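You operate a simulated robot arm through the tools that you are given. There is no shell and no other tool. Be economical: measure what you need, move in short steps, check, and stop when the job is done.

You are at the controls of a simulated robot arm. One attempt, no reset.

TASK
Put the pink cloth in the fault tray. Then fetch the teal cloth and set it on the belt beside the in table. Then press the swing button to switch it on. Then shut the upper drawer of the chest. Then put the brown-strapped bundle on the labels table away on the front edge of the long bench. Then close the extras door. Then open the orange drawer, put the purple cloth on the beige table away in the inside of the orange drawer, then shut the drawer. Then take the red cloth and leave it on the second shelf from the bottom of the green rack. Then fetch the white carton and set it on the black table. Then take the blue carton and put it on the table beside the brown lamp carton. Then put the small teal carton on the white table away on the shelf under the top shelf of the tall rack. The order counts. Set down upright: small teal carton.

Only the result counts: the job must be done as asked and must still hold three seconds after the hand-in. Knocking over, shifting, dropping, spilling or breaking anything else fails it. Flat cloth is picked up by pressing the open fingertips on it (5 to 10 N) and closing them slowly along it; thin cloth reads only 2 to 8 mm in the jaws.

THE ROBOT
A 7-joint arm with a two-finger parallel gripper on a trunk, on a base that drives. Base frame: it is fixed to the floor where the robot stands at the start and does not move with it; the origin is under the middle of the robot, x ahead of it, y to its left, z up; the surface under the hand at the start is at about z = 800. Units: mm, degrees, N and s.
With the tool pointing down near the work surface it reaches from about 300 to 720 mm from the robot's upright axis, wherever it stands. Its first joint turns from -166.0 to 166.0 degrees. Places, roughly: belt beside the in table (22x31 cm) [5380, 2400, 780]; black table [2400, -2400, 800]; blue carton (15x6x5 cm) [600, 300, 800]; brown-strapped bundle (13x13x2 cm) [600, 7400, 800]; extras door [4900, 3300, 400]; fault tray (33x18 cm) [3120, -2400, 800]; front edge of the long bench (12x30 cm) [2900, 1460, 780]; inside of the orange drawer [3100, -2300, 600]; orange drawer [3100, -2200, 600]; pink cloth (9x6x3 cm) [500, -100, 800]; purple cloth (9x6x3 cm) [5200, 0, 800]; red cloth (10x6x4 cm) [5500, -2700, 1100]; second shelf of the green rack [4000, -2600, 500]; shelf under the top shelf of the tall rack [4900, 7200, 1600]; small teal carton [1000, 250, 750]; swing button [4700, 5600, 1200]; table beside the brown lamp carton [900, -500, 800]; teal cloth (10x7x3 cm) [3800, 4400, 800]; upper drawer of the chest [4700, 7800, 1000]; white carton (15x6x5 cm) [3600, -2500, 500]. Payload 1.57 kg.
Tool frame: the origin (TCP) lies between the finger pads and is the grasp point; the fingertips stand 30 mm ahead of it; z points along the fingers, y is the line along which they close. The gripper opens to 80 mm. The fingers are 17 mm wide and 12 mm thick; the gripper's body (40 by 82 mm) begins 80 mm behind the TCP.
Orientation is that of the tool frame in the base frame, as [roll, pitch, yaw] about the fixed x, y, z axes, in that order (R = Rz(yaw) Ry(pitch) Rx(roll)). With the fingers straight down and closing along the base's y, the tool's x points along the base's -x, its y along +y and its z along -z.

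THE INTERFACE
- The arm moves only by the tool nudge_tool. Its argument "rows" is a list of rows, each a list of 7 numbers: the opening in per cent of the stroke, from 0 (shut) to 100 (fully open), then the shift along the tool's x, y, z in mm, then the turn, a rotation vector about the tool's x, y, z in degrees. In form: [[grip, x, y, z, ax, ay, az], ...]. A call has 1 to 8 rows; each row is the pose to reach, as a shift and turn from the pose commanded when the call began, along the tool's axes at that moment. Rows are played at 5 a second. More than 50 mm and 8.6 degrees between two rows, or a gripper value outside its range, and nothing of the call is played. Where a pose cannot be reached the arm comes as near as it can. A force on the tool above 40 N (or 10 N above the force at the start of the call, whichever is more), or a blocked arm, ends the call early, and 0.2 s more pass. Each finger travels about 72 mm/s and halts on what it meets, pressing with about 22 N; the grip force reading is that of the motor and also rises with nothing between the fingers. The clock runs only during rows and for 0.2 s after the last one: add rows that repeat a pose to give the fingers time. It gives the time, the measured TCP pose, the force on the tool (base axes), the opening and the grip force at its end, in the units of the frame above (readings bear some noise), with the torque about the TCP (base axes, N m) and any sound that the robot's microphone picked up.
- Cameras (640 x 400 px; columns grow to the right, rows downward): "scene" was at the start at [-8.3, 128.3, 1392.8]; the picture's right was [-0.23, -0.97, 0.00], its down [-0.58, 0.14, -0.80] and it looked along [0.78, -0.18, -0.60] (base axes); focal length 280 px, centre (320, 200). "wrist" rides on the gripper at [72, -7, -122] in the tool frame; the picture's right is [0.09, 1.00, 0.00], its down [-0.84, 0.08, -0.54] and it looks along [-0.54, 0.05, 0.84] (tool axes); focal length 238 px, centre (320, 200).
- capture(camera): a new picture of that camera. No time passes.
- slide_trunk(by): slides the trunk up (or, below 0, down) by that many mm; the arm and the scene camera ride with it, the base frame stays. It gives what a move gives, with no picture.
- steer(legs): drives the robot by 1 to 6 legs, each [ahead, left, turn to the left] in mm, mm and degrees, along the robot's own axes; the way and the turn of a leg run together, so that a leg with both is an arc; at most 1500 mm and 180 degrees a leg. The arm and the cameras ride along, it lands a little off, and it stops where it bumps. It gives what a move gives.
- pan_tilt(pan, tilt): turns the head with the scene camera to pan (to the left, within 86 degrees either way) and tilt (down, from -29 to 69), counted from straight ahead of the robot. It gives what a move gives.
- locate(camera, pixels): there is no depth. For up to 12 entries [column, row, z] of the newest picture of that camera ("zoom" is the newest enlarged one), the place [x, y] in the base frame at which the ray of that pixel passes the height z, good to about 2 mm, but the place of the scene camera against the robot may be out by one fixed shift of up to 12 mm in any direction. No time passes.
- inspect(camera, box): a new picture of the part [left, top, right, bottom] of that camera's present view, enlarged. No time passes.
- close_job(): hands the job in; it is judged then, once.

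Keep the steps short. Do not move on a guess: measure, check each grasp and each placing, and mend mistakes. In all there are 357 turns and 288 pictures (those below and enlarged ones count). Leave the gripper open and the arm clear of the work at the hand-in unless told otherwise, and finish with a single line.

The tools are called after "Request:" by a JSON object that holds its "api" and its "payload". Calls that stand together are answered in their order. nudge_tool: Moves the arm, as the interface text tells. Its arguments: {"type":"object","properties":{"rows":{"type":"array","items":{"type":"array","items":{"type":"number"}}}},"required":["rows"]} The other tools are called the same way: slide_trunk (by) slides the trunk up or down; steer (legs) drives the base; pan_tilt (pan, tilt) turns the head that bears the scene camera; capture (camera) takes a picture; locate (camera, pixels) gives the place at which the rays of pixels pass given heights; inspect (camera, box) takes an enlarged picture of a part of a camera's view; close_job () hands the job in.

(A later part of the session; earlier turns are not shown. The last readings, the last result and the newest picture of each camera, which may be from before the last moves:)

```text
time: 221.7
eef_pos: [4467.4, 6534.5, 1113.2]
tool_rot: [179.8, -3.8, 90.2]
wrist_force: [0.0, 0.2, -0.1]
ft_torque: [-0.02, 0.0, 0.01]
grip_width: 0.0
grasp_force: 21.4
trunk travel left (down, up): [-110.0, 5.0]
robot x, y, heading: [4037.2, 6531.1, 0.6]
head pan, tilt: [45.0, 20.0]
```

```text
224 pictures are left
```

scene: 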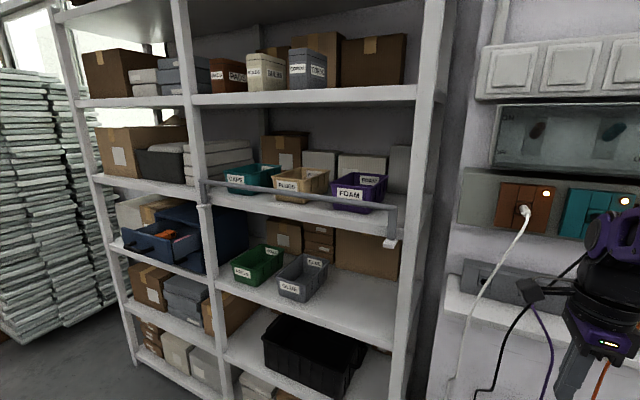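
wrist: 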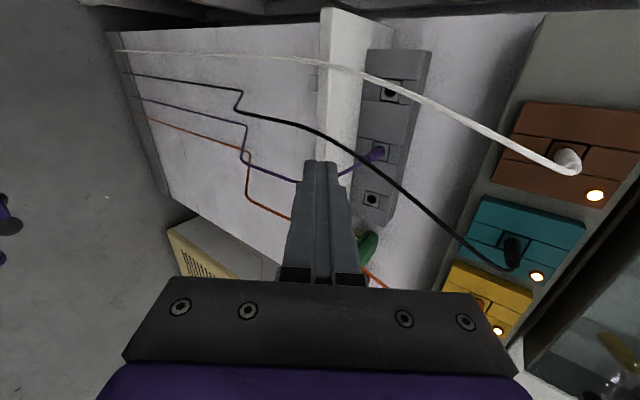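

Head works again. The blue chest with its open upper drawer stands on the rack at (170,240). Strafing 1050 mm more.

Request:
{"api": "steer", "payload": {"legs": [[0, 1100, 0]]}}

Request:
{"api": "pan_tilt", "payload": {"pan": 10, "tilt": 25}}

Request:
{"api": "capture", "payload": {"camera": "scene"}}

```text
time: 232.7
eef_pos: [4460.6, 7641.8, 1112.4]
tool_rot: [179.9, -3.7, 89.5]
wrist_force: [-0.2, -0.2, 0.4]
ft_torque: [0.0, 0.03, 0.0]
grip_width: 0.0
grasp_force: 21.1
trunk travel left (down, up): [-110.0, 5.0]
robot x, y, heading: [4031.9, 7645.4, 0.0]
head pan, tilt: [45.0, 20.0]
```

```text
time: 233.7
eef_pos: [4459.8, 7641.5, 1112.9]
tool_rot: [179.9, -3.7, 89.6]
wrist_force: [0.0, 0.4, 0.2]
ft_torque: [-0.01, 0.01, -0.01]
grip_width: 0.0
grasp_force: 21.1
trunk travel left (down, up): [-110.0, 5.0]
robot x, y, heading: [4030.4, 7644.8, 0.3]
head pan, tilt: [10.0, 25.0]
```

```text
223 pictures are left
```

scene: 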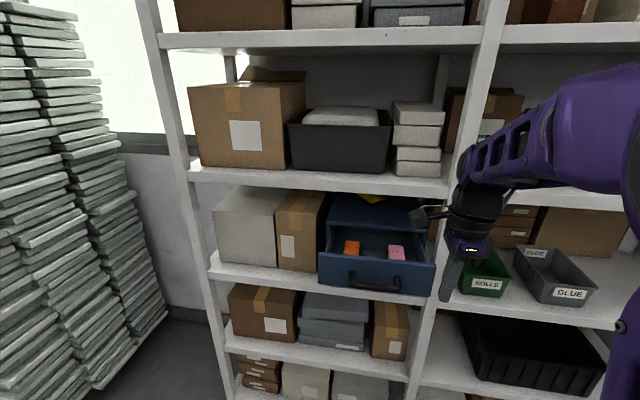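

Request:
{"api": "locate", "payload": {"camera": "scene", "pixels": [[375, 280, 950], [375, 280, 1000], [375, 280, 1050], [319, 256, 1000], [435, 268, 1000], [330, 222, 1050], [210, 270, 900], [440, 300, 900], [290, 285, 900]]}}

Request:
{"api": "inspect", "payload": {"camera": "scene", "box": [290, 170, 482, 310]}}

Request:
{"api": "capture", "payload": {"camera": "wrist"}}

```text
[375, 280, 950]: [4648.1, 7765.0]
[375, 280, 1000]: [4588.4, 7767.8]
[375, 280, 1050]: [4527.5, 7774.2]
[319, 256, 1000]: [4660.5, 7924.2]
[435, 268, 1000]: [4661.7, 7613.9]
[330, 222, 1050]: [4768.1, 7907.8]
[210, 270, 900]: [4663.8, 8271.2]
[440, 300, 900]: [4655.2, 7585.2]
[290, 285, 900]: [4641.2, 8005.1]
```

```text
2.86 times, centred on (386, 240) of scene
```

zoom: 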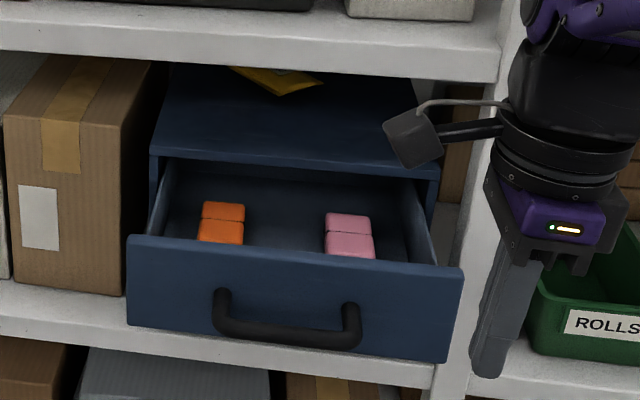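

```text
221 pictures are left
```

wrist: 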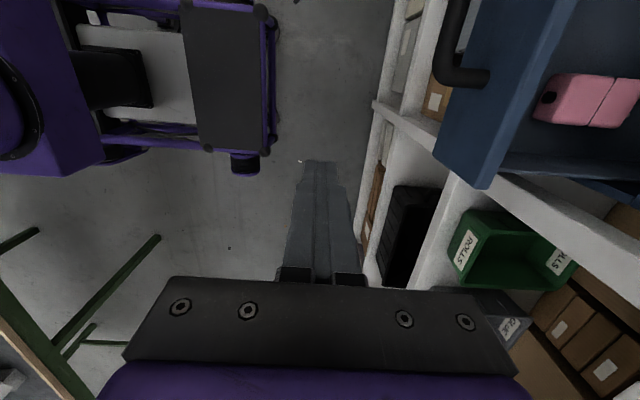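

Request:
{"api": "locate", "payload": {"camera": "wrist", "pixels": [[436, 152, 1000], [436, 152, 920], [485, 188, 1000], [485, 188, 1020], [440, 75, 950], [440, 75, 980]]}}

Request:
{"api": "locate", "payload": {"camera": "zoom", "pixels": [[462, 268, 1000], [462, 268, 1020], [443, 362, 920], [443, 362, 905], [130, 235, 1000], [127, 322, 910], [213, 330, 950], [360, 345, 950]]}}

```text
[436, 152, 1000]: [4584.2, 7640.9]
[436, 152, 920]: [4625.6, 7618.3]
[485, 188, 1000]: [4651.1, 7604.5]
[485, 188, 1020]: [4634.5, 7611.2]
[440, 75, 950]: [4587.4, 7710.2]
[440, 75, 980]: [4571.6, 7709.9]
```

```text
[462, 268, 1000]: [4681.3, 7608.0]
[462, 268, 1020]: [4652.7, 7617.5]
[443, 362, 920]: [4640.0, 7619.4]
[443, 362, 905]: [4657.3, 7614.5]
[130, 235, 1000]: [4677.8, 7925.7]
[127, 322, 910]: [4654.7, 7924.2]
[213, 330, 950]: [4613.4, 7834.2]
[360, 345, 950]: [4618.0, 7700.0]
```

Drawer front is near x≈4612, z 943–1050, y 7614–7924; the handle in its lower half. I'll strafe 120 mm left, and tilt the hand forward (fingers shut) at TCP z≈1045 before pushing on the panel's upper half.

Request:
{"api": "steer", "payload": {"legs": [[0, 125, 0]]}}

Request:
{"api": "nudge_tool", "payload": {"rows": [[0, 0, 0, 10, -8, 0, 0], [0, 0, 0, 20, -16, 0, 0], [0, 0, 0, 30, -24, 0, 0], [0, 0, 0, 40, -32, 0, 0], [0, 0, 0, 50, -40, 0, 0], [0, 0, 0, 60, -48, 0, 0], [0, 0, 0, 65, -56, 0, 0], [0, 0, 0, 65, -60, 0, 0]]}}

Request:
{"api": "capture", "payload": {"camera": "wrist"}}

Request:
{"api": "capture", "payload": {"camera": "scene"}}

```text
time: 235.6
eef_pos: [4459.6, 7767.6, 1111.9]
tool_rot: [179.9, -3.6, 89.7]
wrist_force: [-0.8, 0.8, -0.2]
ft_torque: [0.01, 0.01, 0.01]
grip_width: 0.0
grasp_force: 21.4
trunk travel left (down, up): [-110.0, 5.0]
robot x, y, heading: [4031.2, 7769.3, -0.1]
head pan, tilt: [10.0, 25.0]
```

```text
time: 237.4
eef_pos: [4507.0, 7769.1, 1064.3]
tool_rot: [119.7, -3.8, 89.8]
wrist_force: [0.5, -0.2, 0.1]
ft_torque: [-0.01, 0.0, -0.02]
grip_width: 0.1
grasp_force: 20.9
out of reach, approached as far as the arm can: row 6, 7, 8
trunk travel left (down, up): [-110.0, 5.0]
robot x, y, heading: [4031.8, 7769.2, 0.4]
head pan, tilt: [10.0, 25.0]
```

```text
220 pictures are left
```

wrist: 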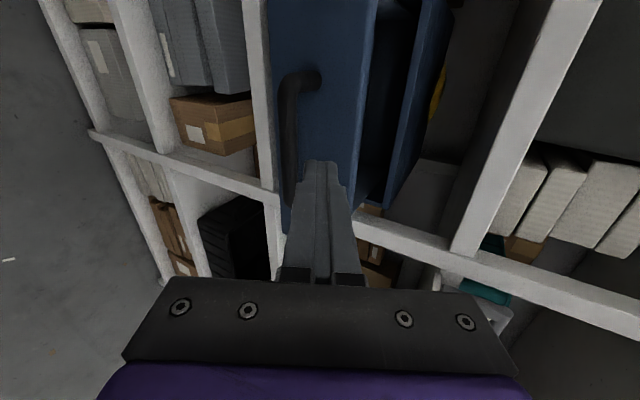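

```text
219 pictures are left
```

scene: 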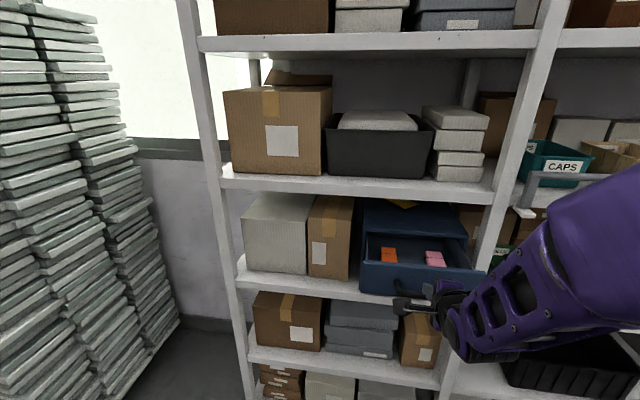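

Request:
{"api": "locate", "payload": {"camera": "wrist", "pixels": [[362, 130, 1010], [362, 130, 1030], [362, 130, 1050], [280, 180, 920], [280, 180, 945], [300, 75, 960], [300, 75, 980], [470, 180, 1180], [470, 180, 1200], [258, 120, 900]]}}

```text
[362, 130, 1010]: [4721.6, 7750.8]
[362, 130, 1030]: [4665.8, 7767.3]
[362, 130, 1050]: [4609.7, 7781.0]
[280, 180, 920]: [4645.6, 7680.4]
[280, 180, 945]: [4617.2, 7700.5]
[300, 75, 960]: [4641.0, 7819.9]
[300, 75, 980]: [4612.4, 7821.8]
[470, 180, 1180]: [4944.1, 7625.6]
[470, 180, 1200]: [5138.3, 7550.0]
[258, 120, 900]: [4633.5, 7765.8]
```

Panel confirmed: x≈4610, z 951–1050; shelf above has its underside at ≈1150. Moving 23 mm down and 50 mm forward.

Request:
{"api": "nudge_tool", "payload": {"rows": [[0, 0, -10, 6, 0, 0, 0], [0, 0, -20, 11, 0, 0, 0], [0, 0, -7, 33, 0, 0, 0], [0, 0, 5, 55, 0, 0, 0], [0, 0, 5, 55, 0, 0, 0]]}}

Request:
{"api": "capture", "payload": {"camera": "wrist"}}

```text
time: 238.6
eef_pos: [4557.9, 7770.9, 1041.2]
tool_rot: [120.0, -3.7, 89.7]
wrist_force: [-0.1, -0.3, 0.2]
ft_torque: [0.0, 0.02, 0.0]
grip_width: 0.1
grasp_force: 21.3
out of reach, approached as far as the arm can: row 1, 2
trunk travel left (down, up): [-110.0, 5.0]
robot x, y, heading: [4032.5, 7767.8, 0.0]
head pan, tilt: [10.0, 25.0]
```

```text
218 pictures are left
```

wrist: 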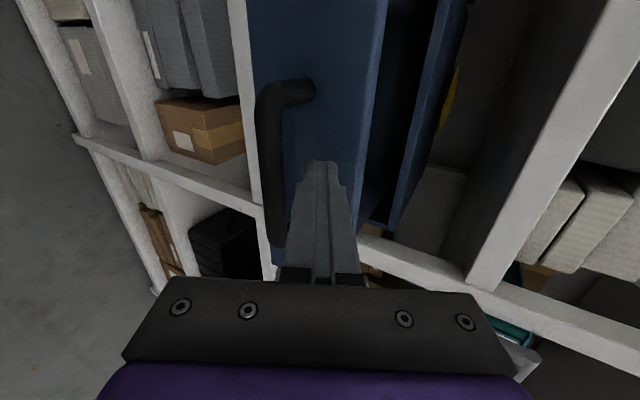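

The tip is above the handle, on the upper half. Pushing forward slowly 60 mm.

Request:
{"api": "nudge_tool", "payload": {"rows": [[0, 0, 5, 8.7, 0, 0, 0], [0, 0, 9, 15.6, 0, 0, 0], [0, 0, 13, 22.5, 0, 0, 0], [0, 0, 17, 29.4, 0, 0, 0], [0, 0, 21, 36.4, 0, 0, 0], [0, 0, 25, 43.3, 0, 0, 0], [0, 0, 30, 52, 0, 0, 0]]}}

Request:
{"api": "capture", "payload": {"camera": "wrist"}}

```text
time: 240.2
eef_pos: [4616.2, 7771.7, 1041.6]
tool_rot: [119.9, -3.7, 89.6]
wrist_force: [-0.5, 0.3, -0.7]
ft_torque: [-0.02, -0.01, -0.03]
grip_width: 0.0
grasp_force: 20.9
trunk travel left (down, up): [-110.0, 5.0]
robot x, y, heading: [4029.8, 7767.9, 0.0]
head pan, tilt: [10.0, 25.0]
```

```text
217 pictures are left
```

wrist: 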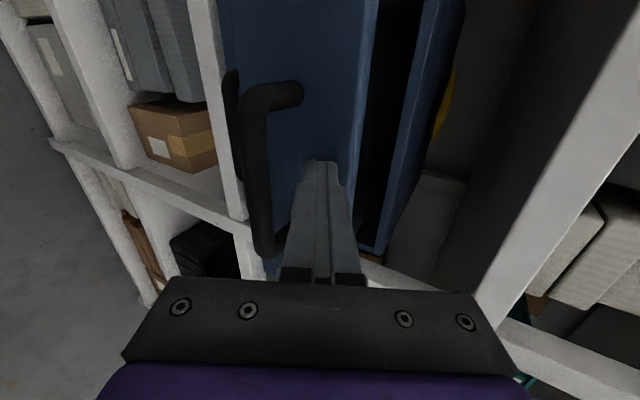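

The drawer slides in. Pushing on 40 mm.

Request:
{"api": "nudge_tool", "payload": {"rows": [[0, 0, 5, 8.7, 0, 0, 0], [0, 0, 10, 17.3, 0, 0, 0], [0, 0, 15, 26, 0, 0, 0], [0, 0, 20, 34.6, 0, 0, 0]]}}

Request:
{"api": "capture", "payload": {"camera": "wrist"}}

Request:
{"api": "capture", "payload": {"camera": "scene"}}

```text
time: 241.2
eef_pos: [4655.3, 7771.6, 1038.7]
tool_rot: [119.9, -3.8, 89.6]
wrist_force: [-0.2, 0.1, -0.9]
ft_torque: [0.01, 0.02, 0.0]
grip_width: 0.3
grasp_force: 21.4
trunk travel left (down, up): [-110.0, 5.0]
robot x, y, heading: [4028.8, 7768.6, -0.0]
head pan, tilt: [10.0, 25.0]
```

```text
216 pictures are left
```

wrist: 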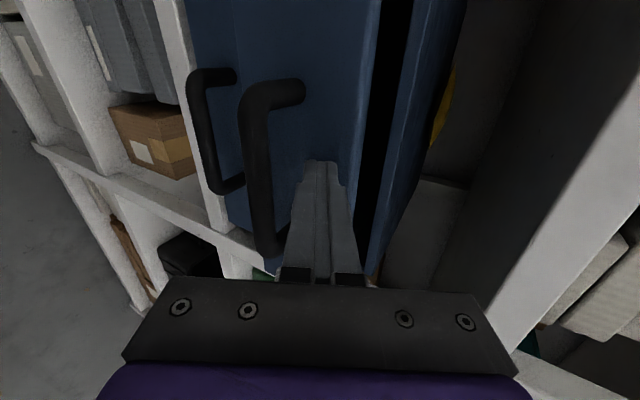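

```text
215 pictures are left
```

scene: 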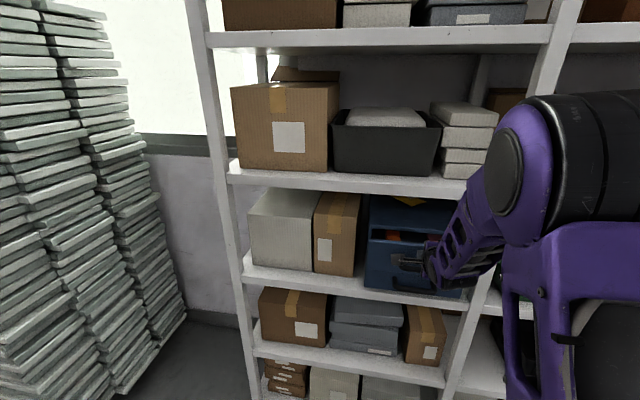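

The gap is still open about 40 mm. Pushing on.

Request:
{"api": "nudge_tool", "payload": {"rows": [[0, 0, 5, 8.7, 0, 0, 0], [0, 0, 10, 17.3, 0, 0, 0], [0, 0, 15, 26, 0, 0, 0]]}}

Request:
{"api": "capture", "payload": {"camera": "wrist"}}

```text
time: 242.0
eef_pos: [4685.4, 7772.0, 1040.5]
tool_rot: [119.9, -3.6, 89.7]
wrist_force: [-0.9, 0.0, -0.8]
ft_torque: [-0.01, 0.07, 0.02]
grip_width: 0.3
grasp_force: 20.8
trunk travel left (down, up): [-110.0, 5.0]
robot x, y, heading: [4030.4, 7768.2, 0.3]
head pan, tilt: [10.0, 25.0]
```

```text
214 pictures are left
```

wrist: 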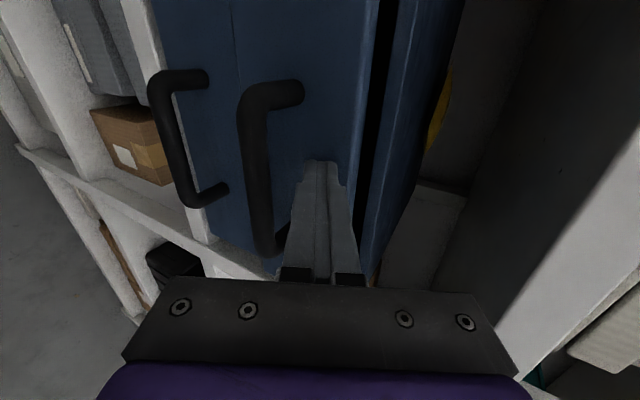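

Request:
{"api": "nudge_tool", "payload": {"rows": [[0, 0, 3, 5.2, 0, 0, 0], [0, 0, 6, 10.4, 0, 0, 0], [0, 0, 9, 15.6, 0, 0, 0], [0, 0, 11, 19, 0, 0, 0]]}}

Request:
{"api": "capture", "payload": {"camera": "wrist"}}

```text
time: 242.9
eef_pos: [4701.3, 7771.4, 1041.4]
tool_rot: [120.0, -3.7, 89.6]
wrist_force: [-27.3, 0.3, 15.2]
ft_torque: [0.02, -0.28, 0.06]
grip_width: 0.0
grasp_force: 21.3
trunk travel left (down, up): [-110.0, 5.0]
robot x, y, heading: [4026.8, 7767.6, 0.1]
head pan, tilt: [10.0, 25.0]
stopped in row 4: the force on the tool passed its limit at 46 N (the readings are from after the stop); the commanded pose is now the measured one
```

```text
213 pictures are left
```

wrist: 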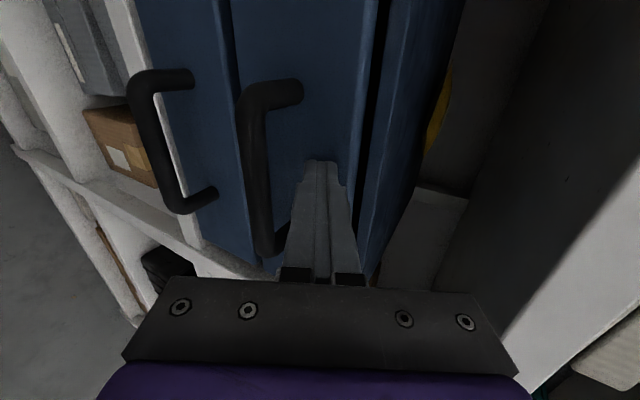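

Hard stop: closed. Withdrawing and checking.

Request:
{"api": "nudge_tool", "payload": {"rows": [[0, 0, -10, -17, 0, 0, 0], [0, 0, -30, -52, 0, 0, 0], [0, 0, -50, -87, 0, 0, 0], [0, 0, -70, -121, 0, 0, 0], [0, 0, -85, -147, 0, 0, 0]]}}

Request:
{"api": "capture", "payload": {"camera": "wrist"}}

Request:
{"api": "inspect", "payload": {"camera": "scene", "box": [320, 170, 512, 310]}}

```text
time: 244.2
eef_pos: [4534.6, 7772.5, 1039.6]
tool_rot: [120.3, -3.7, 89.6]
wrist_force: [0.8, -1.5, -0.1]
ft_torque: [0.01, -0.03, 0.0]
grip_width: 0.0
grasp_force: 21.7
trunk travel left (down, up): [-110.0, 5.0]
robot x, y, heading: [4032.9, 7766.3, 0.2]
head pan, tilt: [10.0, 25.0]
```

```text
212 pictures are left
```

wrist: 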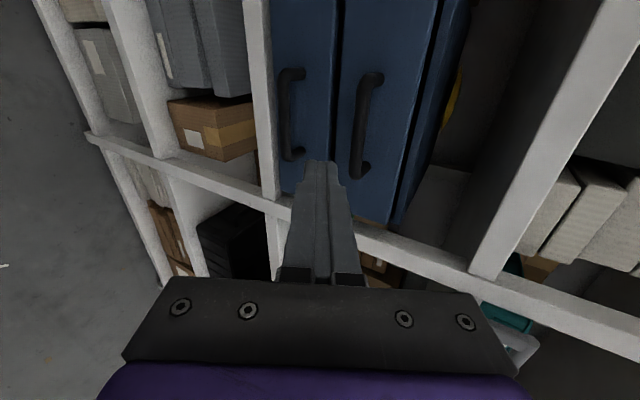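

```text
2.86 times, centred on (416, 240) of scene
```

zoom: 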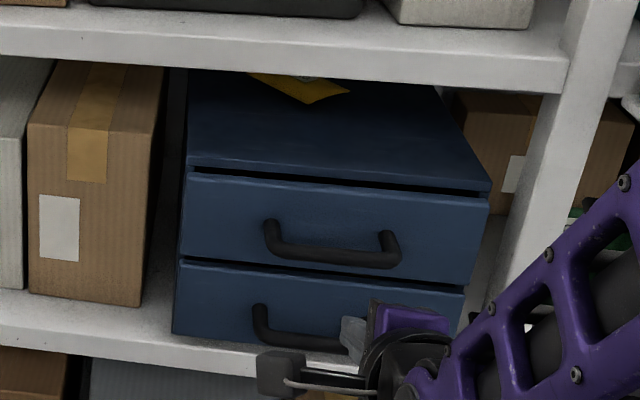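

The drawer is flush. Returning the hand to fingers-down, trunk back to its start height, then turning right to face -x.

Request:
{"api": "nudge_tool", "payload": {"rows": [[0, 0, -5, -5, 8, 0, 0], [20, 0, -10, -12, 16, 0, 0], [40, 0, -10, -20, 24, 0, 0], [60, 0, -10, -30, 32, 0, 0], [80, 0, -10, -40, 40, 0, 0], [100, 0, -10, -50, 48, 0, 0], [100, 0, -10, -60, 56, 0, 0], [100, 0, -10, -60, 60, 0, 0]]}}

Request:
{"api": "slide_trunk", "payload": {"by": -60}}

Request:
{"api": "steer", "payload": {"legs": [[0, 0, -90], [0, 0, -90]]}}

Request:
{"api": "pan_tilt", "payload": {"pan": 0, "tilt": 20}}

Request:
{"api": "capture", "payload": {"camera": "scene"}}

```text
time: 245.9
eef_pos: [4478.5, 7771.6, 1060.6]
tool_rot: [-179.6, -3.7, 89.6]
wrist_force: [0.3, -0.2, 0.5]
ft_torque: [-0.01, -0.01, 0.01]
grip_width: 80.0
grasp_force: 0.0
trunk travel left (down, up): [-110.0, 5.0]
robot x, y, heading: [4030.6, 7767.0, 0.2]
head pan, tilt: [10.0, 25.0]
```

```text
time: 246.9
eef_pos: [4477.6, 7770.8, 1001.7]
tool_rot: [-179.6, -3.7, 89.5]
wrist_force: [-0.5, -0.6, -0.1]
ft_torque: [-0.02, 0.01, 0.0]
grip_width: 80.0
grasp_force: 0.2
trunk travel left (down, up): [-50.0, 65.0]
robot x, y, heading: [4029.5, 7767.9, 0.1]
head pan, tilt: [10.0, 25.0]
```

```text
time: 255.2
eef_pos: [3583.0, 7756.5, 1001.3]
tool_rot: [-179.8, -3.8, -89.1]
wrist_force: [0.2, 0.2, -0.4]
ft_torque: [0.0, -0.01, -0.03]
grip_width: 79.9
grasp_force: 0.0
trunk travel left (down, up): [-50.0, 65.0]
robot x, y, heading: [4027.9, 7770.4, -178.5]
head pan, tilt: [10.0, 25.0]
```

```text
time: 255.9
eef_pos: [3584.6, 7756.5, 1000.1]
tool_rot: [-179.7, -3.6, -89.1]
wrist_force: [0.7, 0.7, 0.1]
ft_torque: [-0.03, -0.03, 0.0]
grip_width: 80.2
grasp_force: 0.2
trunk travel left (down, up): [-50.0, 65.0]
robot x, y, heading: [4030.5, 7769.5, -178.6]
head pan, tilt: [0.0, 20.0]
```

```text
210 pictures are left
```

scene: 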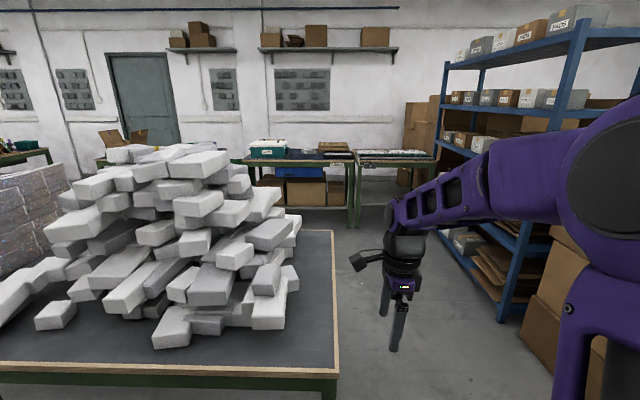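

Request:
{"api": "locate", "payload": {"camera": "scene", "pixels": [[337, 370, 800], [333, 232, 800], [520, 320, 0], [420, 230, 0], [450, 262, 0], [435, 160, 800], [355, 160, 800], [235, 160, 800], [355, 222, 0], [540, 399, 0]]}}

Request:
{"api": "inspect", "payload": {"camera": "scene", "box": [230, 130, 450, 240]}}

```text
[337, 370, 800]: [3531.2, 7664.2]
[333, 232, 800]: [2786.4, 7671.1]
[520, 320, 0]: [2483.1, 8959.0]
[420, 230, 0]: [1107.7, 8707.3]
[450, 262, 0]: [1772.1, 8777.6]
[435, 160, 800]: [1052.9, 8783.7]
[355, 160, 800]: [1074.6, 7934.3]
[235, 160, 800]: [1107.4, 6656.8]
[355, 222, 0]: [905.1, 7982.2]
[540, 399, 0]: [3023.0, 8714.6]
```

```text
2.91 times, centred on (340, 185) of scene
```

zoom: 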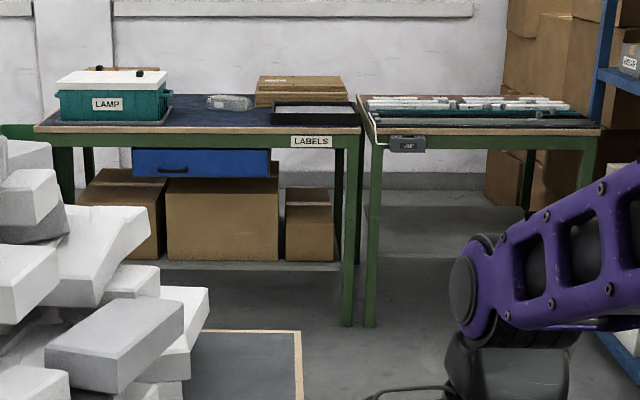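

Labels table: front edge x≈1090, y 6650–7930. The passage is at y≈8150. Driving there and on toward it.

Request:
{"api": "steer", "payload": {"legs": [[0, -390, -1.4], [1500, 0, 0], [700, 0, 0]]}}

Request:
{"api": "pan_tilt", "payload": {"pan": 30, "tilt": 30}}

Request:
{"api": "capture", "payload": {"camera": "scene"}}

```text
time: 270.6
eef_pos: [1394.7, 8118.0, 1000.8]
tool_rot: [-179.6, -3.7, -89.2]
wrist_force: [-1.6, -0.4, -0.1]
ft_torque: [0.02, 0.04, -0.01]
grip_width: 80.0
grasp_force: 0.0
trunk travel left (down, up): [-50.0, 65.0]
robot x, y, heading: [1844.6, 8130.3, -178.5]
head pan, tilt: [0.0, 20.0]
```

```text
time: 271.6
eef_pos: [1393.4, 8118.2, 1000.0]
tool_rot: [-179.7, -3.8, -89.1]
wrist_force: [-1.0, -0.5, 0.1]
ft_torque: [0.0, 0.01, 0.02]
grip_width: 79.9
grasp_force: 0.0
trunk travel left (down, up): [-50.0, 65.0]
robot x, y, heading: [1842.8, 8130.7, -178.6]
head pan, tilt: [30.0, 30.0]
```

```text
208 pictures are left
```

scene: 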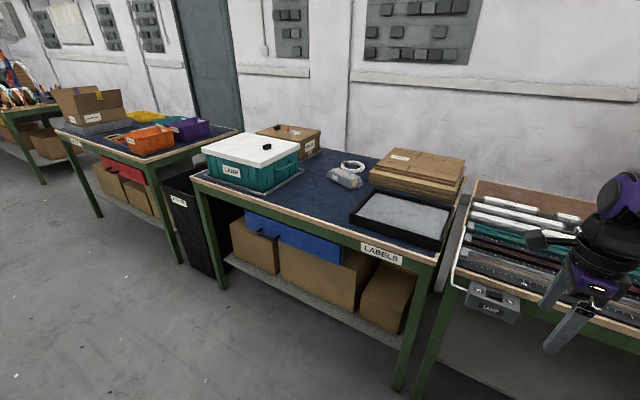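

Zooming on the labels table to identify the brown-strapped bundle.

Request:
{"api": "inspect", "payload": {"camera": "scene", "box": [310, 130, 480, 250]}}

Request:
{"api": "locate", "payload": {"camera": "scene", "pixels": [[440, 262, 800], [195, 178, 800], [347, 178, 820], [420, 165, 830], [405, 215, 810], [352, 165, 810], [470, 190, 800], [345, 150, 800]]}}

```text
3.33 times, centred on (395, 190) of scene
```

zoom: 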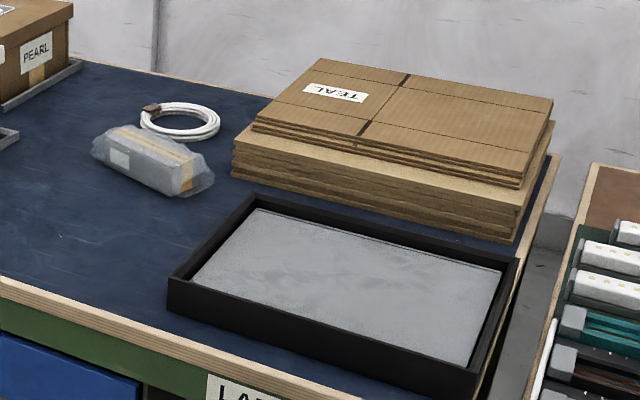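

```text
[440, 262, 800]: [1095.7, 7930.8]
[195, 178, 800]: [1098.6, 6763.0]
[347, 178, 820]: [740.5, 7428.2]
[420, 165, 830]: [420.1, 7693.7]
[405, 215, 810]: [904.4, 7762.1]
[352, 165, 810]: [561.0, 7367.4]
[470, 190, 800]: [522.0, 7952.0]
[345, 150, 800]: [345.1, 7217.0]
```

The bundle is the white coil with the brown strap near (575,7370). It lies far back, so I'll stand directly in front. Moving to (1500,7400).

Request:
{"api": "steer", "payload": {"legs": [[0, 700, -1.4], [330, 0, 0]]}}

Request:
{"api": "pan_tilt", "payload": {"pan": 0, "tilt": 40}}

Request:
{"api": "capture", "payload": {"camera": "scene"}}

Request:
{"api": "capture", "payload": {"camera": "wrist"}}

```text
time: 280.5
eef_pos: [1067.0, 7443.1, 1001.2]
tool_rot: [-179.7, -3.7, -91.4]
wrist_force: [-0.3, 1.0, 0.3]
ft_torque: [-0.01, 0.01, -0.01]
grip_width: 79.9
grasp_force: 0.0
trunk travel left (down, up): [-50.0, 65.0]
robot x, y, heading: [1515.1, 7438.3, 179.0]
head pan, tilt: [30.0, 30.0]
```

```text
time: 281.5
eef_pos: [1067.4, 7444.3, 1001.0]
tool_rot: [-179.8, -3.7, -91.4]
wrist_force: [-0.8, 1.1, -0.4]
ft_torque: [-0.02, 0.02, -0.01]
grip_width: 80.1
grasp_force: 0.1
trunk travel left (down, up): [-50.0, 65.0]
robot x, y, heading: [1514.6, 7437.6, 179.1]
head pan, tilt: [0.0, 40.0]
```

```text
206 pictures are left
```

scene: 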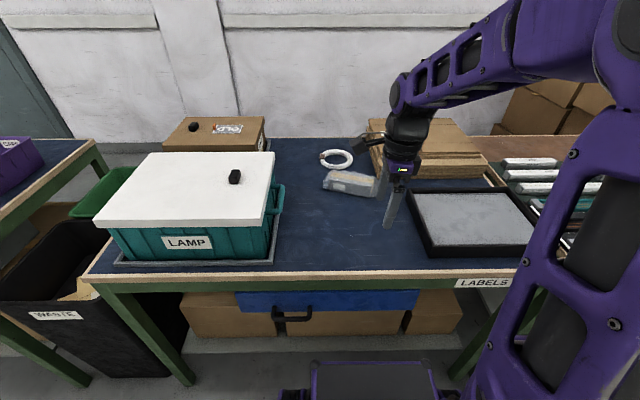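

```text
205 pictures are left
```

wrist: 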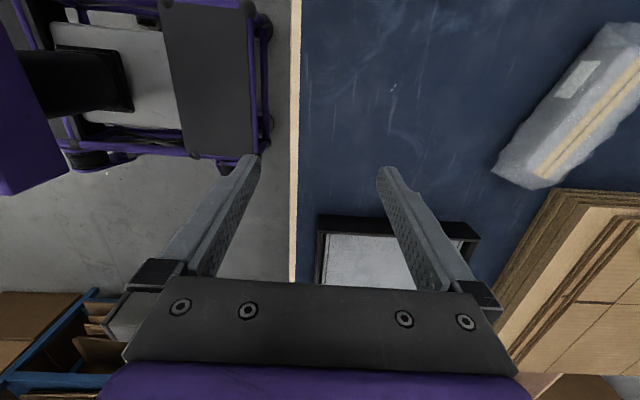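

Request:
{"api": "inspect", "payload": {"camera": "scene", "box": [300, 135, 400, 205]}}

Request:
{"api": "locate", "payload": {"camera": "scene", "pixels": [[337, 160, 810], [320, 158, 810], [354, 158, 810], [337, 170, 800], [337, 150, 810], [322, 185, 800], [375, 195, 800], [370, 175, 830], [380, 180, 800], [300, 277, 800]]}}

```text
5.71 times, centred on (350, 170) of scene
```

zoom: 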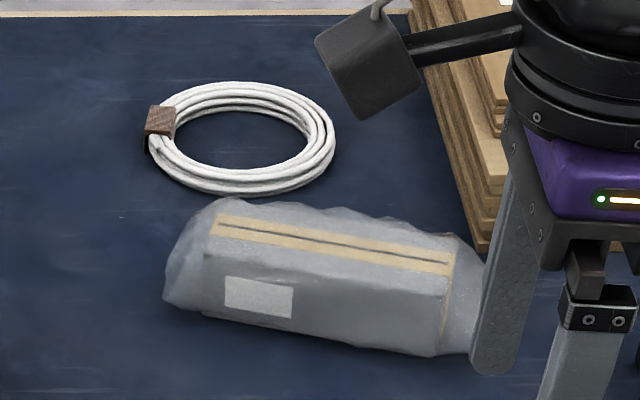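

```text
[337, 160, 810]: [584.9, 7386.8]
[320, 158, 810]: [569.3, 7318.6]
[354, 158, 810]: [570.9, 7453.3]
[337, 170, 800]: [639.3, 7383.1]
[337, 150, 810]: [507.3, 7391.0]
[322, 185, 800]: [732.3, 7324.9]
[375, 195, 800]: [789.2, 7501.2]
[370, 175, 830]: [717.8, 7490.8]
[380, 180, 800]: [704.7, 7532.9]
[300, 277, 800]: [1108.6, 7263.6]
```

Coil centre ≈(580,7388), tube ≈24 mm wide, about 13 cm across; a wrapped packet lies in front of it (x 660–790, up to y 7530). I'll turn the hand so the fingers close along y, then tilt it forward to gain reach.

Request:
{"api": "nudge_tool", "payload": {"rows": [[100, 0, 0, -5, 0, 0, -8.5], [100, 0, 0, -10, 0, 0, -17], [100, 0, 0, -15, 0, 0, -25.5], [100, 0, 0, -20, 0, 0, -34], [100, 0, 0, -25, 0, 0, -42.5], [100, 0, 0, -30, 0, 0, -51], [100, 0, 0, -35, 0, 0, -59.5], [100, 0, 0, -40, 0, 0, -68]]}}

Request:
{"api": "nudge_tool", "payload": {"rows": [[100, 0, 0, 0, 0, 0, -8], [100, 0, 0, 0, 0, 0, -15], [100, 0, 0, 0, 0, 0, -21]]}}

```text
time: 283.3
eef_pos: [1069.1, 7446.5, 1041.2]
tool_rot: [176.7, -1.7, -23.2]
wrist_force: [-0.8, -0.6, 0.0]
ft_torque: [-0.01, -0.02, 0.0]
grip_width: 80.4
grasp_force: 0.0
trunk travel left (down, up): [-50.0, 65.0]
robot x, y, heading: [1518.2, 7434.1, 179.3]
head pan, tilt: [0.0, 40.0]
```

```text
time: 284.1
eef_pos: [1068.6, 7445.9, 1041.0]
tool_rot: [176.3, -0.4, -2.4]
wrist_force: [0.4, 0.4, -0.4]
ft_torque: [0.03, -0.02, -0.03]
grip_width: 80.1
grasp_force: 0.1
trunk travel left (down, up): [-50.0, 65.0]
robot x, y, heading: [1516.4, 7438.5, 179.0]
head pan, tilt: [0.0, 40.0]
```

Request:
{"api": "locate", "payload": {"camera": "scene", "pixels": [[273, 155, 950], [270, 225, 950], [283, 187, 880], [275, 265, 800], [265, 150, 870], [370, 120, 870], [388, 178, 870]]}}

Request:
{"api": "nudge_tool", "payload": {"rows": [[100, -40, 0, 0, 0.6, -7, 0], [100, -80, 0, 0, 1.2, -14, 0], [100, -120, 0, 0, 1.8, -21, 0], [100, -160, 0, 0, 2.4, -28, 0], [100, -200, 0, 0, 3, -35, 0], [100, -240, 0, 0, 3.6, -40, 0], [100, -270, 0, 0, 3.7, -40, 0]]}}

```text
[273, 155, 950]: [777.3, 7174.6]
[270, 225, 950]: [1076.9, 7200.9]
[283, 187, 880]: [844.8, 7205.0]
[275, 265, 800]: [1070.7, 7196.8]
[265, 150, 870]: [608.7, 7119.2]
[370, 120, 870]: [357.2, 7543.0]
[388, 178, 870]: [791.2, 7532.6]
```

```text
time: 285.7
eef_pos: [796.3, 7457.0, 1036.6]
tool_rot: [179.7, 39.7, -3.9]
wrist_force: [-0.7, -0.5, -0.2]
ft_torque: [-0.02, 0.0, 0.01]
grip_width: 79.8
grasp_force: 0.0
trunk travel left (down, up): [-50.0, 65.0]
robot x, y, heading: [1514.4, 7438.6, 178.9]
head pan, tilt: [0.0, 40.0]
```

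Reach is fine so far. Viewing with the wrist camera.

Request:
{"api": "capture", "payload": {"camera": "wrist"}}

```text
203 pictures are left
```

wrist: 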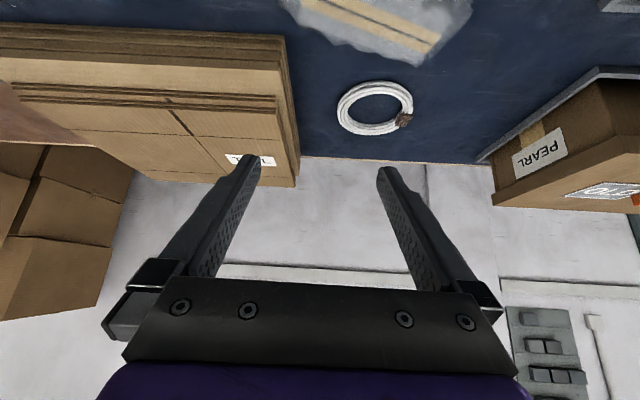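

Request:
{"api": "locate", "payload": {"camera": "wrist", "pixels": [[338, 108, 810], [413, 100, 810], [378, 81, 812], [372, 135, 805], [404, 120, 815], [411, 92, 812], [348, 98, 812], [420, 65, 800], [335, 50, 800]]}}

```text
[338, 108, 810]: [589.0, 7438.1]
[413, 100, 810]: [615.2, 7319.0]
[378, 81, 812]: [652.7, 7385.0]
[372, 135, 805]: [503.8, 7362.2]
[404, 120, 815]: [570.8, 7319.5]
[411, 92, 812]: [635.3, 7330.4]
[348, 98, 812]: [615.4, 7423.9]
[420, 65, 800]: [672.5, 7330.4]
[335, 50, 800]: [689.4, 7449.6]
```

Coil measured: y 7319–7440, centre (585,7380); the clear arc is at y≈7428 near x=585. Driving 40 mm nearer, then moving the tilted hand over that arc at z≈890 with 60 mm opening.

Request:
{"api": "steer", "payload": {"legs": [[40, 0, 0]]}}

Request:
{"api": "nudge_tool", "payload": {"rows": [[75, -4, 7, 35, 0, 0, 0], [75, -8, 13, 70, 0, 0, 0], [75, -12, 20, 105, 0, 0, 0], [75, -16, 26, 140, 0, 0, 0], [75, -20, 33, 175, 0, 0, 0], [75, -25, 39, 210, 0, 0, 0], [75, -25, 39, 210, 0, 0, 0]]}}

Request:
{"api": "capture", "payload": {"camera": "wrist"}}

```text
time: 286.6
eef_pos: [758.2, 7458.8, 1037.7]
tool_rot: [179.7, 39.5, -3.9]
wrist_force: [-0.5, -0.2, -0.5]
ft_torque: [0.01, -0.01, 0.02]
grip_width: 80.1
grasp_force: 0.0
trunk travel left (down, up): [-50.0, 65.0]
robot x, y, heading: [1476.5, 7435.6, 179.1]
head pan, tilt: [0.0, 40.0]
```

```text
time: 288.1
eef_pos: [602.6, 7428.7, 893.1]
tool_rot: [179.7, 39.6, -3.8]
wrist_force: [0.2, 0.5, 0.1]
ft_torque: [-0.03, 0.01, -0.02]
grip_width: 60.1
grasp_force: 0.1
trunk travel left (down, up): [-50.0, 65.0]
robot x, y, heading: [1474.3, 7439.3, 179.1]
head pan, tilt: [0.0, 40.0]
```

```text
202 pictures are left
```

wrist: 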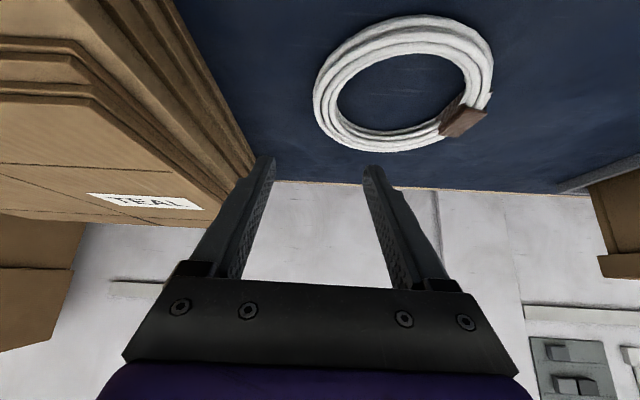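

Reached. Measuring the tube's left arc.

Request:
{"api": "locate", "payload": {"camera": "wrist", "pixels": [[313, 90, 810], [338, 95, 810], [325, 92, 815], [313, 110, 810], [470, 80, 810], [495, 70, 810], [400, 25, 812], [390, 150, 805]]}}

```text
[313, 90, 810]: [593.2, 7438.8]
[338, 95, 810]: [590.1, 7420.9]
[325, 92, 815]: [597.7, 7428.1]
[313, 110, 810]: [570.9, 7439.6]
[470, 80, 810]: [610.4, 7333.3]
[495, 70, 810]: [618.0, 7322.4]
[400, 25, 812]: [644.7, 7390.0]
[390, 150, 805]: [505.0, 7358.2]
```

Aligned (tube centre y≈7430). Descending straight down 61 mm.

Request:
{"api": "nudge_tool", "payload": {"rows": [[75, 12, -1, 17, 0, 0, 0], [75, 24, -1, 34, 0, 0, 0], [75, 31, -1, 46, 0, 0, 0], [75, 34, -1, 50.5, 0, 0, 0], [75, 34, -1, 50.5, 0, 0, 0]]}}

Request:
{"api": "capture", "payload": {"camera": "wrist"}}

```text
time: 289.4
eef_pos: [598.1, 7431.0, 833.2]
tool_rot: [179.7, 39.6, -3.9]
wrist_force: [0.3, -0.8, -0.3]
ft_torque: [0.01, 0.0, -0.03]
grip_width: 59.9
grasp_force: 0.0
trunk travel left (down, up): [-50.0, 65.0]
robot x, y, heading: [1480.5, 7441.0, 179.0]
head pan, tilt: [0.0, 40.0]
```

```text
201 pictures are left
```

wrist: 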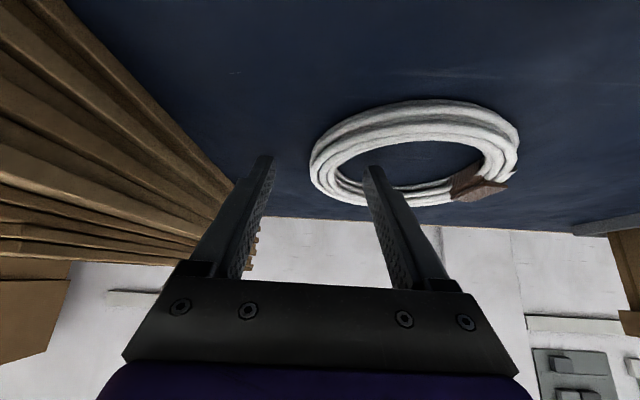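

The inner finger is in the ring. Down 3 mm more and closing.

Request:
{"api": "nudge_tool", "payload": {"rows": [[75, 2, 0, 2.3, 0, 0, 0], [55, 2, 0, 2.3, 0, 0, 0], [40, 2, 0, 2.3, 0, 0, 0], [20, 2, 0, 2.3, 0, 0, 0], [5, 2, 0, 2.3, 0, 0, 0], [0, 2, 0, 2.3, 0, 0, 0]]}}

Request:
{"api": "capture", "payload": {"camera": "wrist"}}

```text
time: 290.8
eef_pos: [598.3, 7431.4, 828.7]
tool_rot: [179.7, 39.7, -3.9]
wrist_force: [-0.6, 1.6, -0.4]
ft_torque: [0.02, 0.05, -0.02]
grip_width: 17.9
grasp_force: 22.1
trunk travel left (down, up): [-50.0, 65.0]
robot x, y, heading: [1477.6, 7436.0, 179.2]
head pan, tilt: [0.0, 40.0]
```

```text
200 pictures are left
```

wrist: 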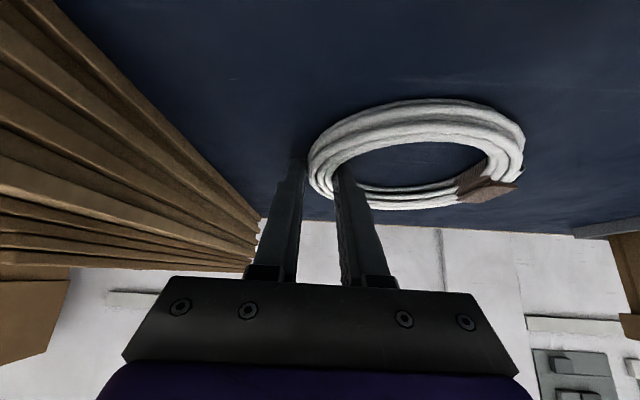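

Gripped at 17.9 mm. Lifting straight up.

Request:
{"api": "nudge_tool", "payload": {"rows": [[0, -19, 0, -23, 0, 0, 0], [0, -45, 0, -54, 0, 0, 0], [0, -70, 0, -84, 0, 0, 0], [0, -96, 0, -115, 0, 0, 0], [0, -115, 0, -138, 0, 0, 0], [0, -128, 0, -154, 0, 0, 0]]}}

Request:
{"api": "capture", "payload": {"camera": "wrist"}}

```text
time: 292.1
eef_pos: [617.4, 7432.8, 1017.2]
tool_rot: [179.7, 39.4, -3.9]
wrist_force: [-0.1, 1.0, -1.6]
ft_torque: [0.04, -0.04, -0.01]
grip_width: 17.9
grasp_force: 22.0
out of reach, approached as far as the arm can: row 2, 3, 4, 5, 6
trunk travel left (down, up): [-50.0, 65.0]
robot x, y, heading: [1478.6, 7437.1, 178.8]
head pan, tilt: [0.0, 40.0]
```

```text
199 pictures are left
```

wrist: 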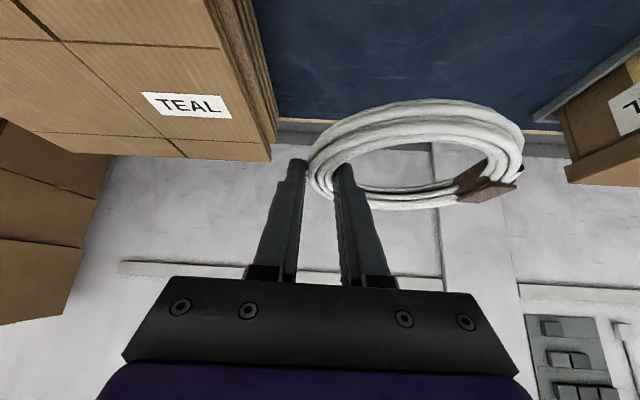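

Coil held level. Pulling the arm back 230 mm (keeping the tilt) and backing the base off the table.

Request:
{"api": "nudge_tool", "payload": {"rows": [[0, 28, -2, -23, 0, 0, 0], [0, 56, -5, -47, 0, 0, 0], [0, 84, -7, -70, 0, 0, 0], [0, 112, -10, -93, 0, 0, 0], [0, 140, -12, -117, 0, 0, 0], [0, 170, -15, -140, 0, 0, 0], [0, 180, -15, -150, 0, 0, 0]]}}

Request:
{"api": "steer", "payload": {"legs": [[-400, 0, 0], [0, 0, 90]]}}

Request:
{"api": "pan_tilt", "payload": {"pan": 0, "tilt": 15}}

Request:
{"api": "capture", "payload": {"camera": "scene"}}

```text
time: 293.8
eef_pos: [850.3, 7432.5, 1018.3]
tool_rot: [179.7, 39.5, -3.9]
wrist_force: [0.3, -0.1, -1.9]
ft_torque: [0.02, 0.01, 0.01]
grip_width: 17.9
grasp_force: 22.1
trunk travel left (down, up): [-50.0, 65.0]
robot x, y, heading: [1475.7, 7437.0, 179.0]
head pan, tilt: [0.0, 40.0]
```

```text
time: 300.1
eef_pos: [1877.7, 6807.1, 1018.7]
tool_rot: [179.8, 39.7, 86.4]
wrist_force: [0.7, 0.3, -1.2]
ft_torque: [0.01, 0.07, -0.03]
grip_width: 17.9
grasp_force: 22.0
trunk travel left (down, up): [-50.0, 65.0]
robot x, y, heading: [1869.8, 7431.2, -90.7]
head pan, tilt: [0.0, 40.0]
```

```text
time: 301.0
eef_pos: [1878.1, 6806.3, 1018.2]
tool_rot: [179.7, 39.6, 86.6]
wrist_force: [-0.1, -0.1, -0.3]
ft_torque: [0.01, 0.04, 0.01]
grip_width: 17.5
grasp_force: 22.1
trunk travel left (down, up): [-50.0, 65.0]
robot x, y, heading: [1866.9, 7433.5, -90.5]
head pan, tilt: [0.0, 15.0]
```

```text
198 pictures are left
```

scene: 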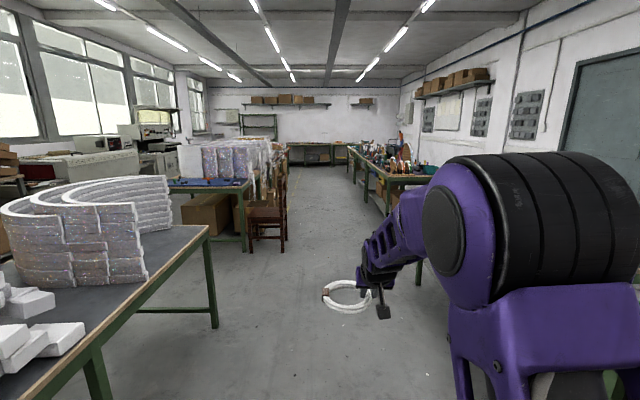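

Aisle toward -y is open; a chair stands at (268,215). Measuring the aisle bounds.

Request:
{"api": "locate", "payload": {"camera": "scene", "pixels": [[216, 326, 0], [284, 251, 0], [286, 218, 0], [346, 168, 0], [386, 215, 0], [352, 160, 800], [300, 165, 0], [208, 228, 800]]}}

Request:
{"api": "inspect", "payload": {"camera": "scene", "box": [180, 120, 440, 270]}}

```text
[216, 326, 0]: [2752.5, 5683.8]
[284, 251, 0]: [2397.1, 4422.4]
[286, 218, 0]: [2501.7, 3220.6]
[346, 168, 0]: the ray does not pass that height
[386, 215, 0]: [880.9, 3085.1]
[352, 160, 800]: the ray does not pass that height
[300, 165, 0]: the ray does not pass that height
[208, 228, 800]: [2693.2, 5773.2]
```

```text
2.46 times, centred on (310, 195) of scene
```

zoom: 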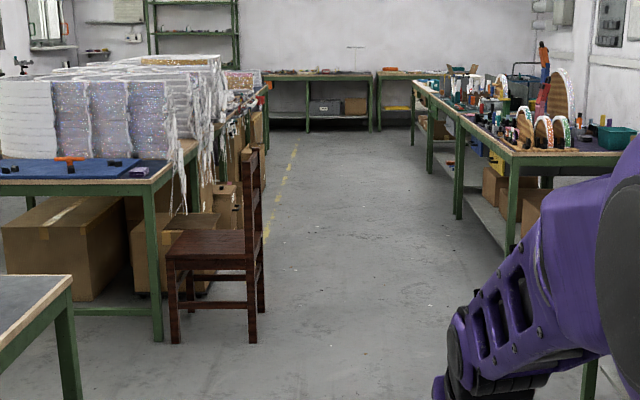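

The aisle x≈1200–2400 is free. Driving 4.4 m toward -y.

Request:
{"api": "steer", "payload": {"legs": [[1500, 0, 0], [1500, 0, 0], [1400, 0, 0]]}}

Request:
{"api": "capture", "payload": {"camera": "scene"}}

```text
time: 322.2
eef_pos: [1821.5, 2386.2, 1018.3]
tool_rot: [179.7, 39.6, 85.8]
wrist_force: [0.2, 0.1, -1.7]
ft_torque: [0.0, 0.08, -0.02]
grip_width: 18.0
grasp_force: 22.1
trunk travel left (down, up): [-50.0, 65.0]
robot x, y, heading: [1818.5, 3006.2, -91.3]
head pan, tilt: [0.0, 15.0]
```

```text
196 pictures are left
```

scene: 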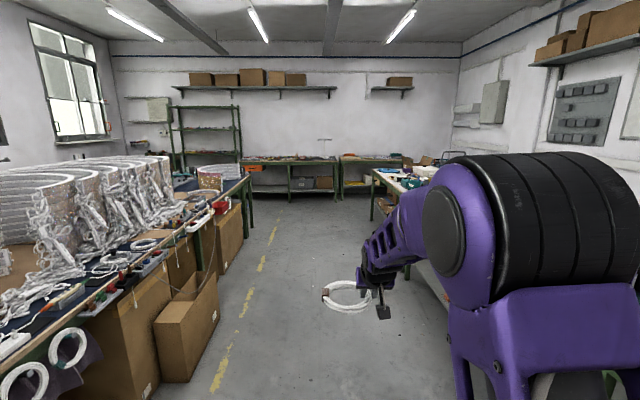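

Request:
{"api": "locate", "payload": {"camera": "scene", "pixels": [[246, 180, 800], [100, 298, 800], [190, 382, 0], [218, 300, 0], [150, 395, 0], [200, 215, 800], [160, 240, 800]]}}

Request:
{"api": "inspect", "payload": {"camera": "scene", "box": [60, 160, 270, 290]}}

```text
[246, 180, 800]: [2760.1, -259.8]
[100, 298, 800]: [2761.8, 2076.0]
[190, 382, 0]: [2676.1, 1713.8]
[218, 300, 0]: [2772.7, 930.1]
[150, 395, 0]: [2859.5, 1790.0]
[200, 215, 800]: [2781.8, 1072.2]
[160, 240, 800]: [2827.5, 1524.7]
```

```text
3.05 times, centred on (165, 225) of scene
```

zoom: 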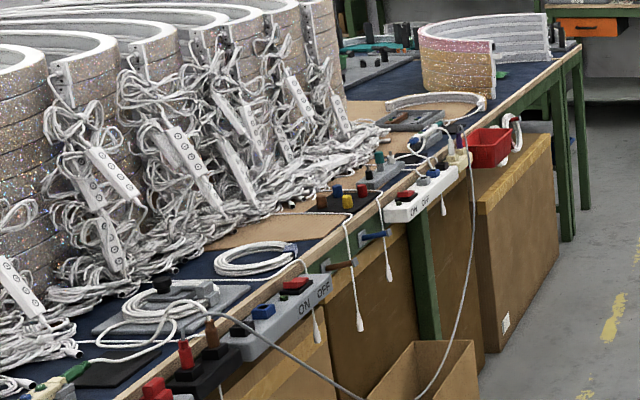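

The bench's front edge is at x≈2765; a bare brown patch is near (2860,1480) — the target. An open box stands on the floor there (x≥2676). Driving to y≈1460 and turning to face +x.

Request:
{"api": "steer", "payload": {"legs": [[1500, 0, 0], [40, 0, 0], [0, 0, 91.3], [250, 0, 0]]}}

Request:
{"api": "pan_tilt", "payload": {"pan": 0, "tilt": 35}}

Request:
{"api": "capture", "payload": {"camera": "scene"}}

Request:
{"api": "capture", "payload": {"camera": "wrist"}}

```text
time: 335.5
eef_pos: [2661.5, 1509.9, 1017.5]
tool_rot: [179.7, 39.6, 178.8]
wrist_force: [-0.2, -0.9, -0.8]
ft_torque: [-0.05, 0.01, 0.01]
grip_width: 17.7
grasp_force: 22.0
trunk travel left (down, up): [-50.0, 65.0]
robot x, y, heading: [2038.3, 1476.1, 1.7]
head pan, tilt: [0.0, 15.0]
```

```text
time: 336.4
eef_pos: [2661.6, 1509.9, 1018.2]
tool_rot: [179.8, 39.6, 178.8]
wrist_force: [-0.6, -0.2, -0.7]
ft_torque: [-0.02, 0.03, 0.0]
grip_width: 17.9
grasp_force: 21.9
trunk travel left (down, up): [-50.0, 65.0]
robot x, y, heading: [2036.5, 1473.6, 1.8]
head pan, tilt: [0.0, 35.0]
```

```text
194 pictures are left
```

scene: 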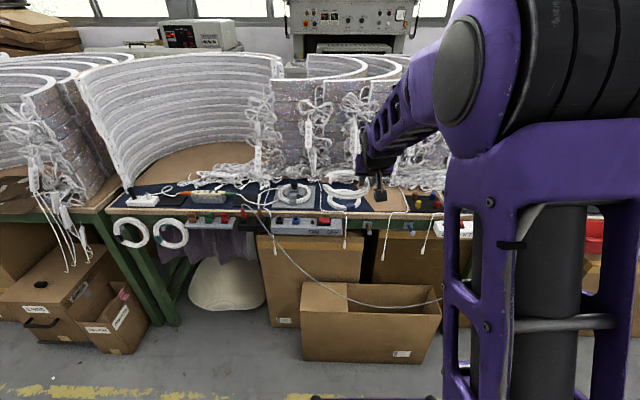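

```text
193 pictures are left
```

wrist: 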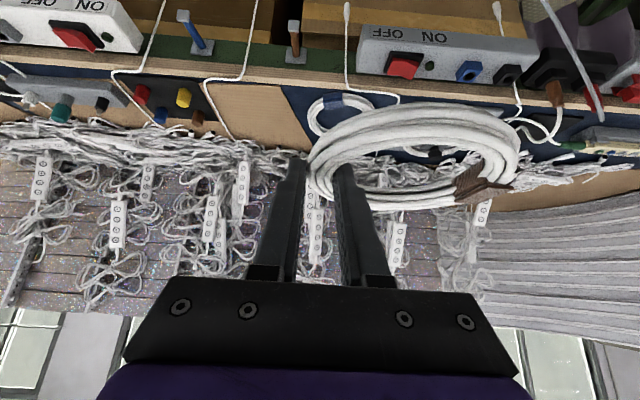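

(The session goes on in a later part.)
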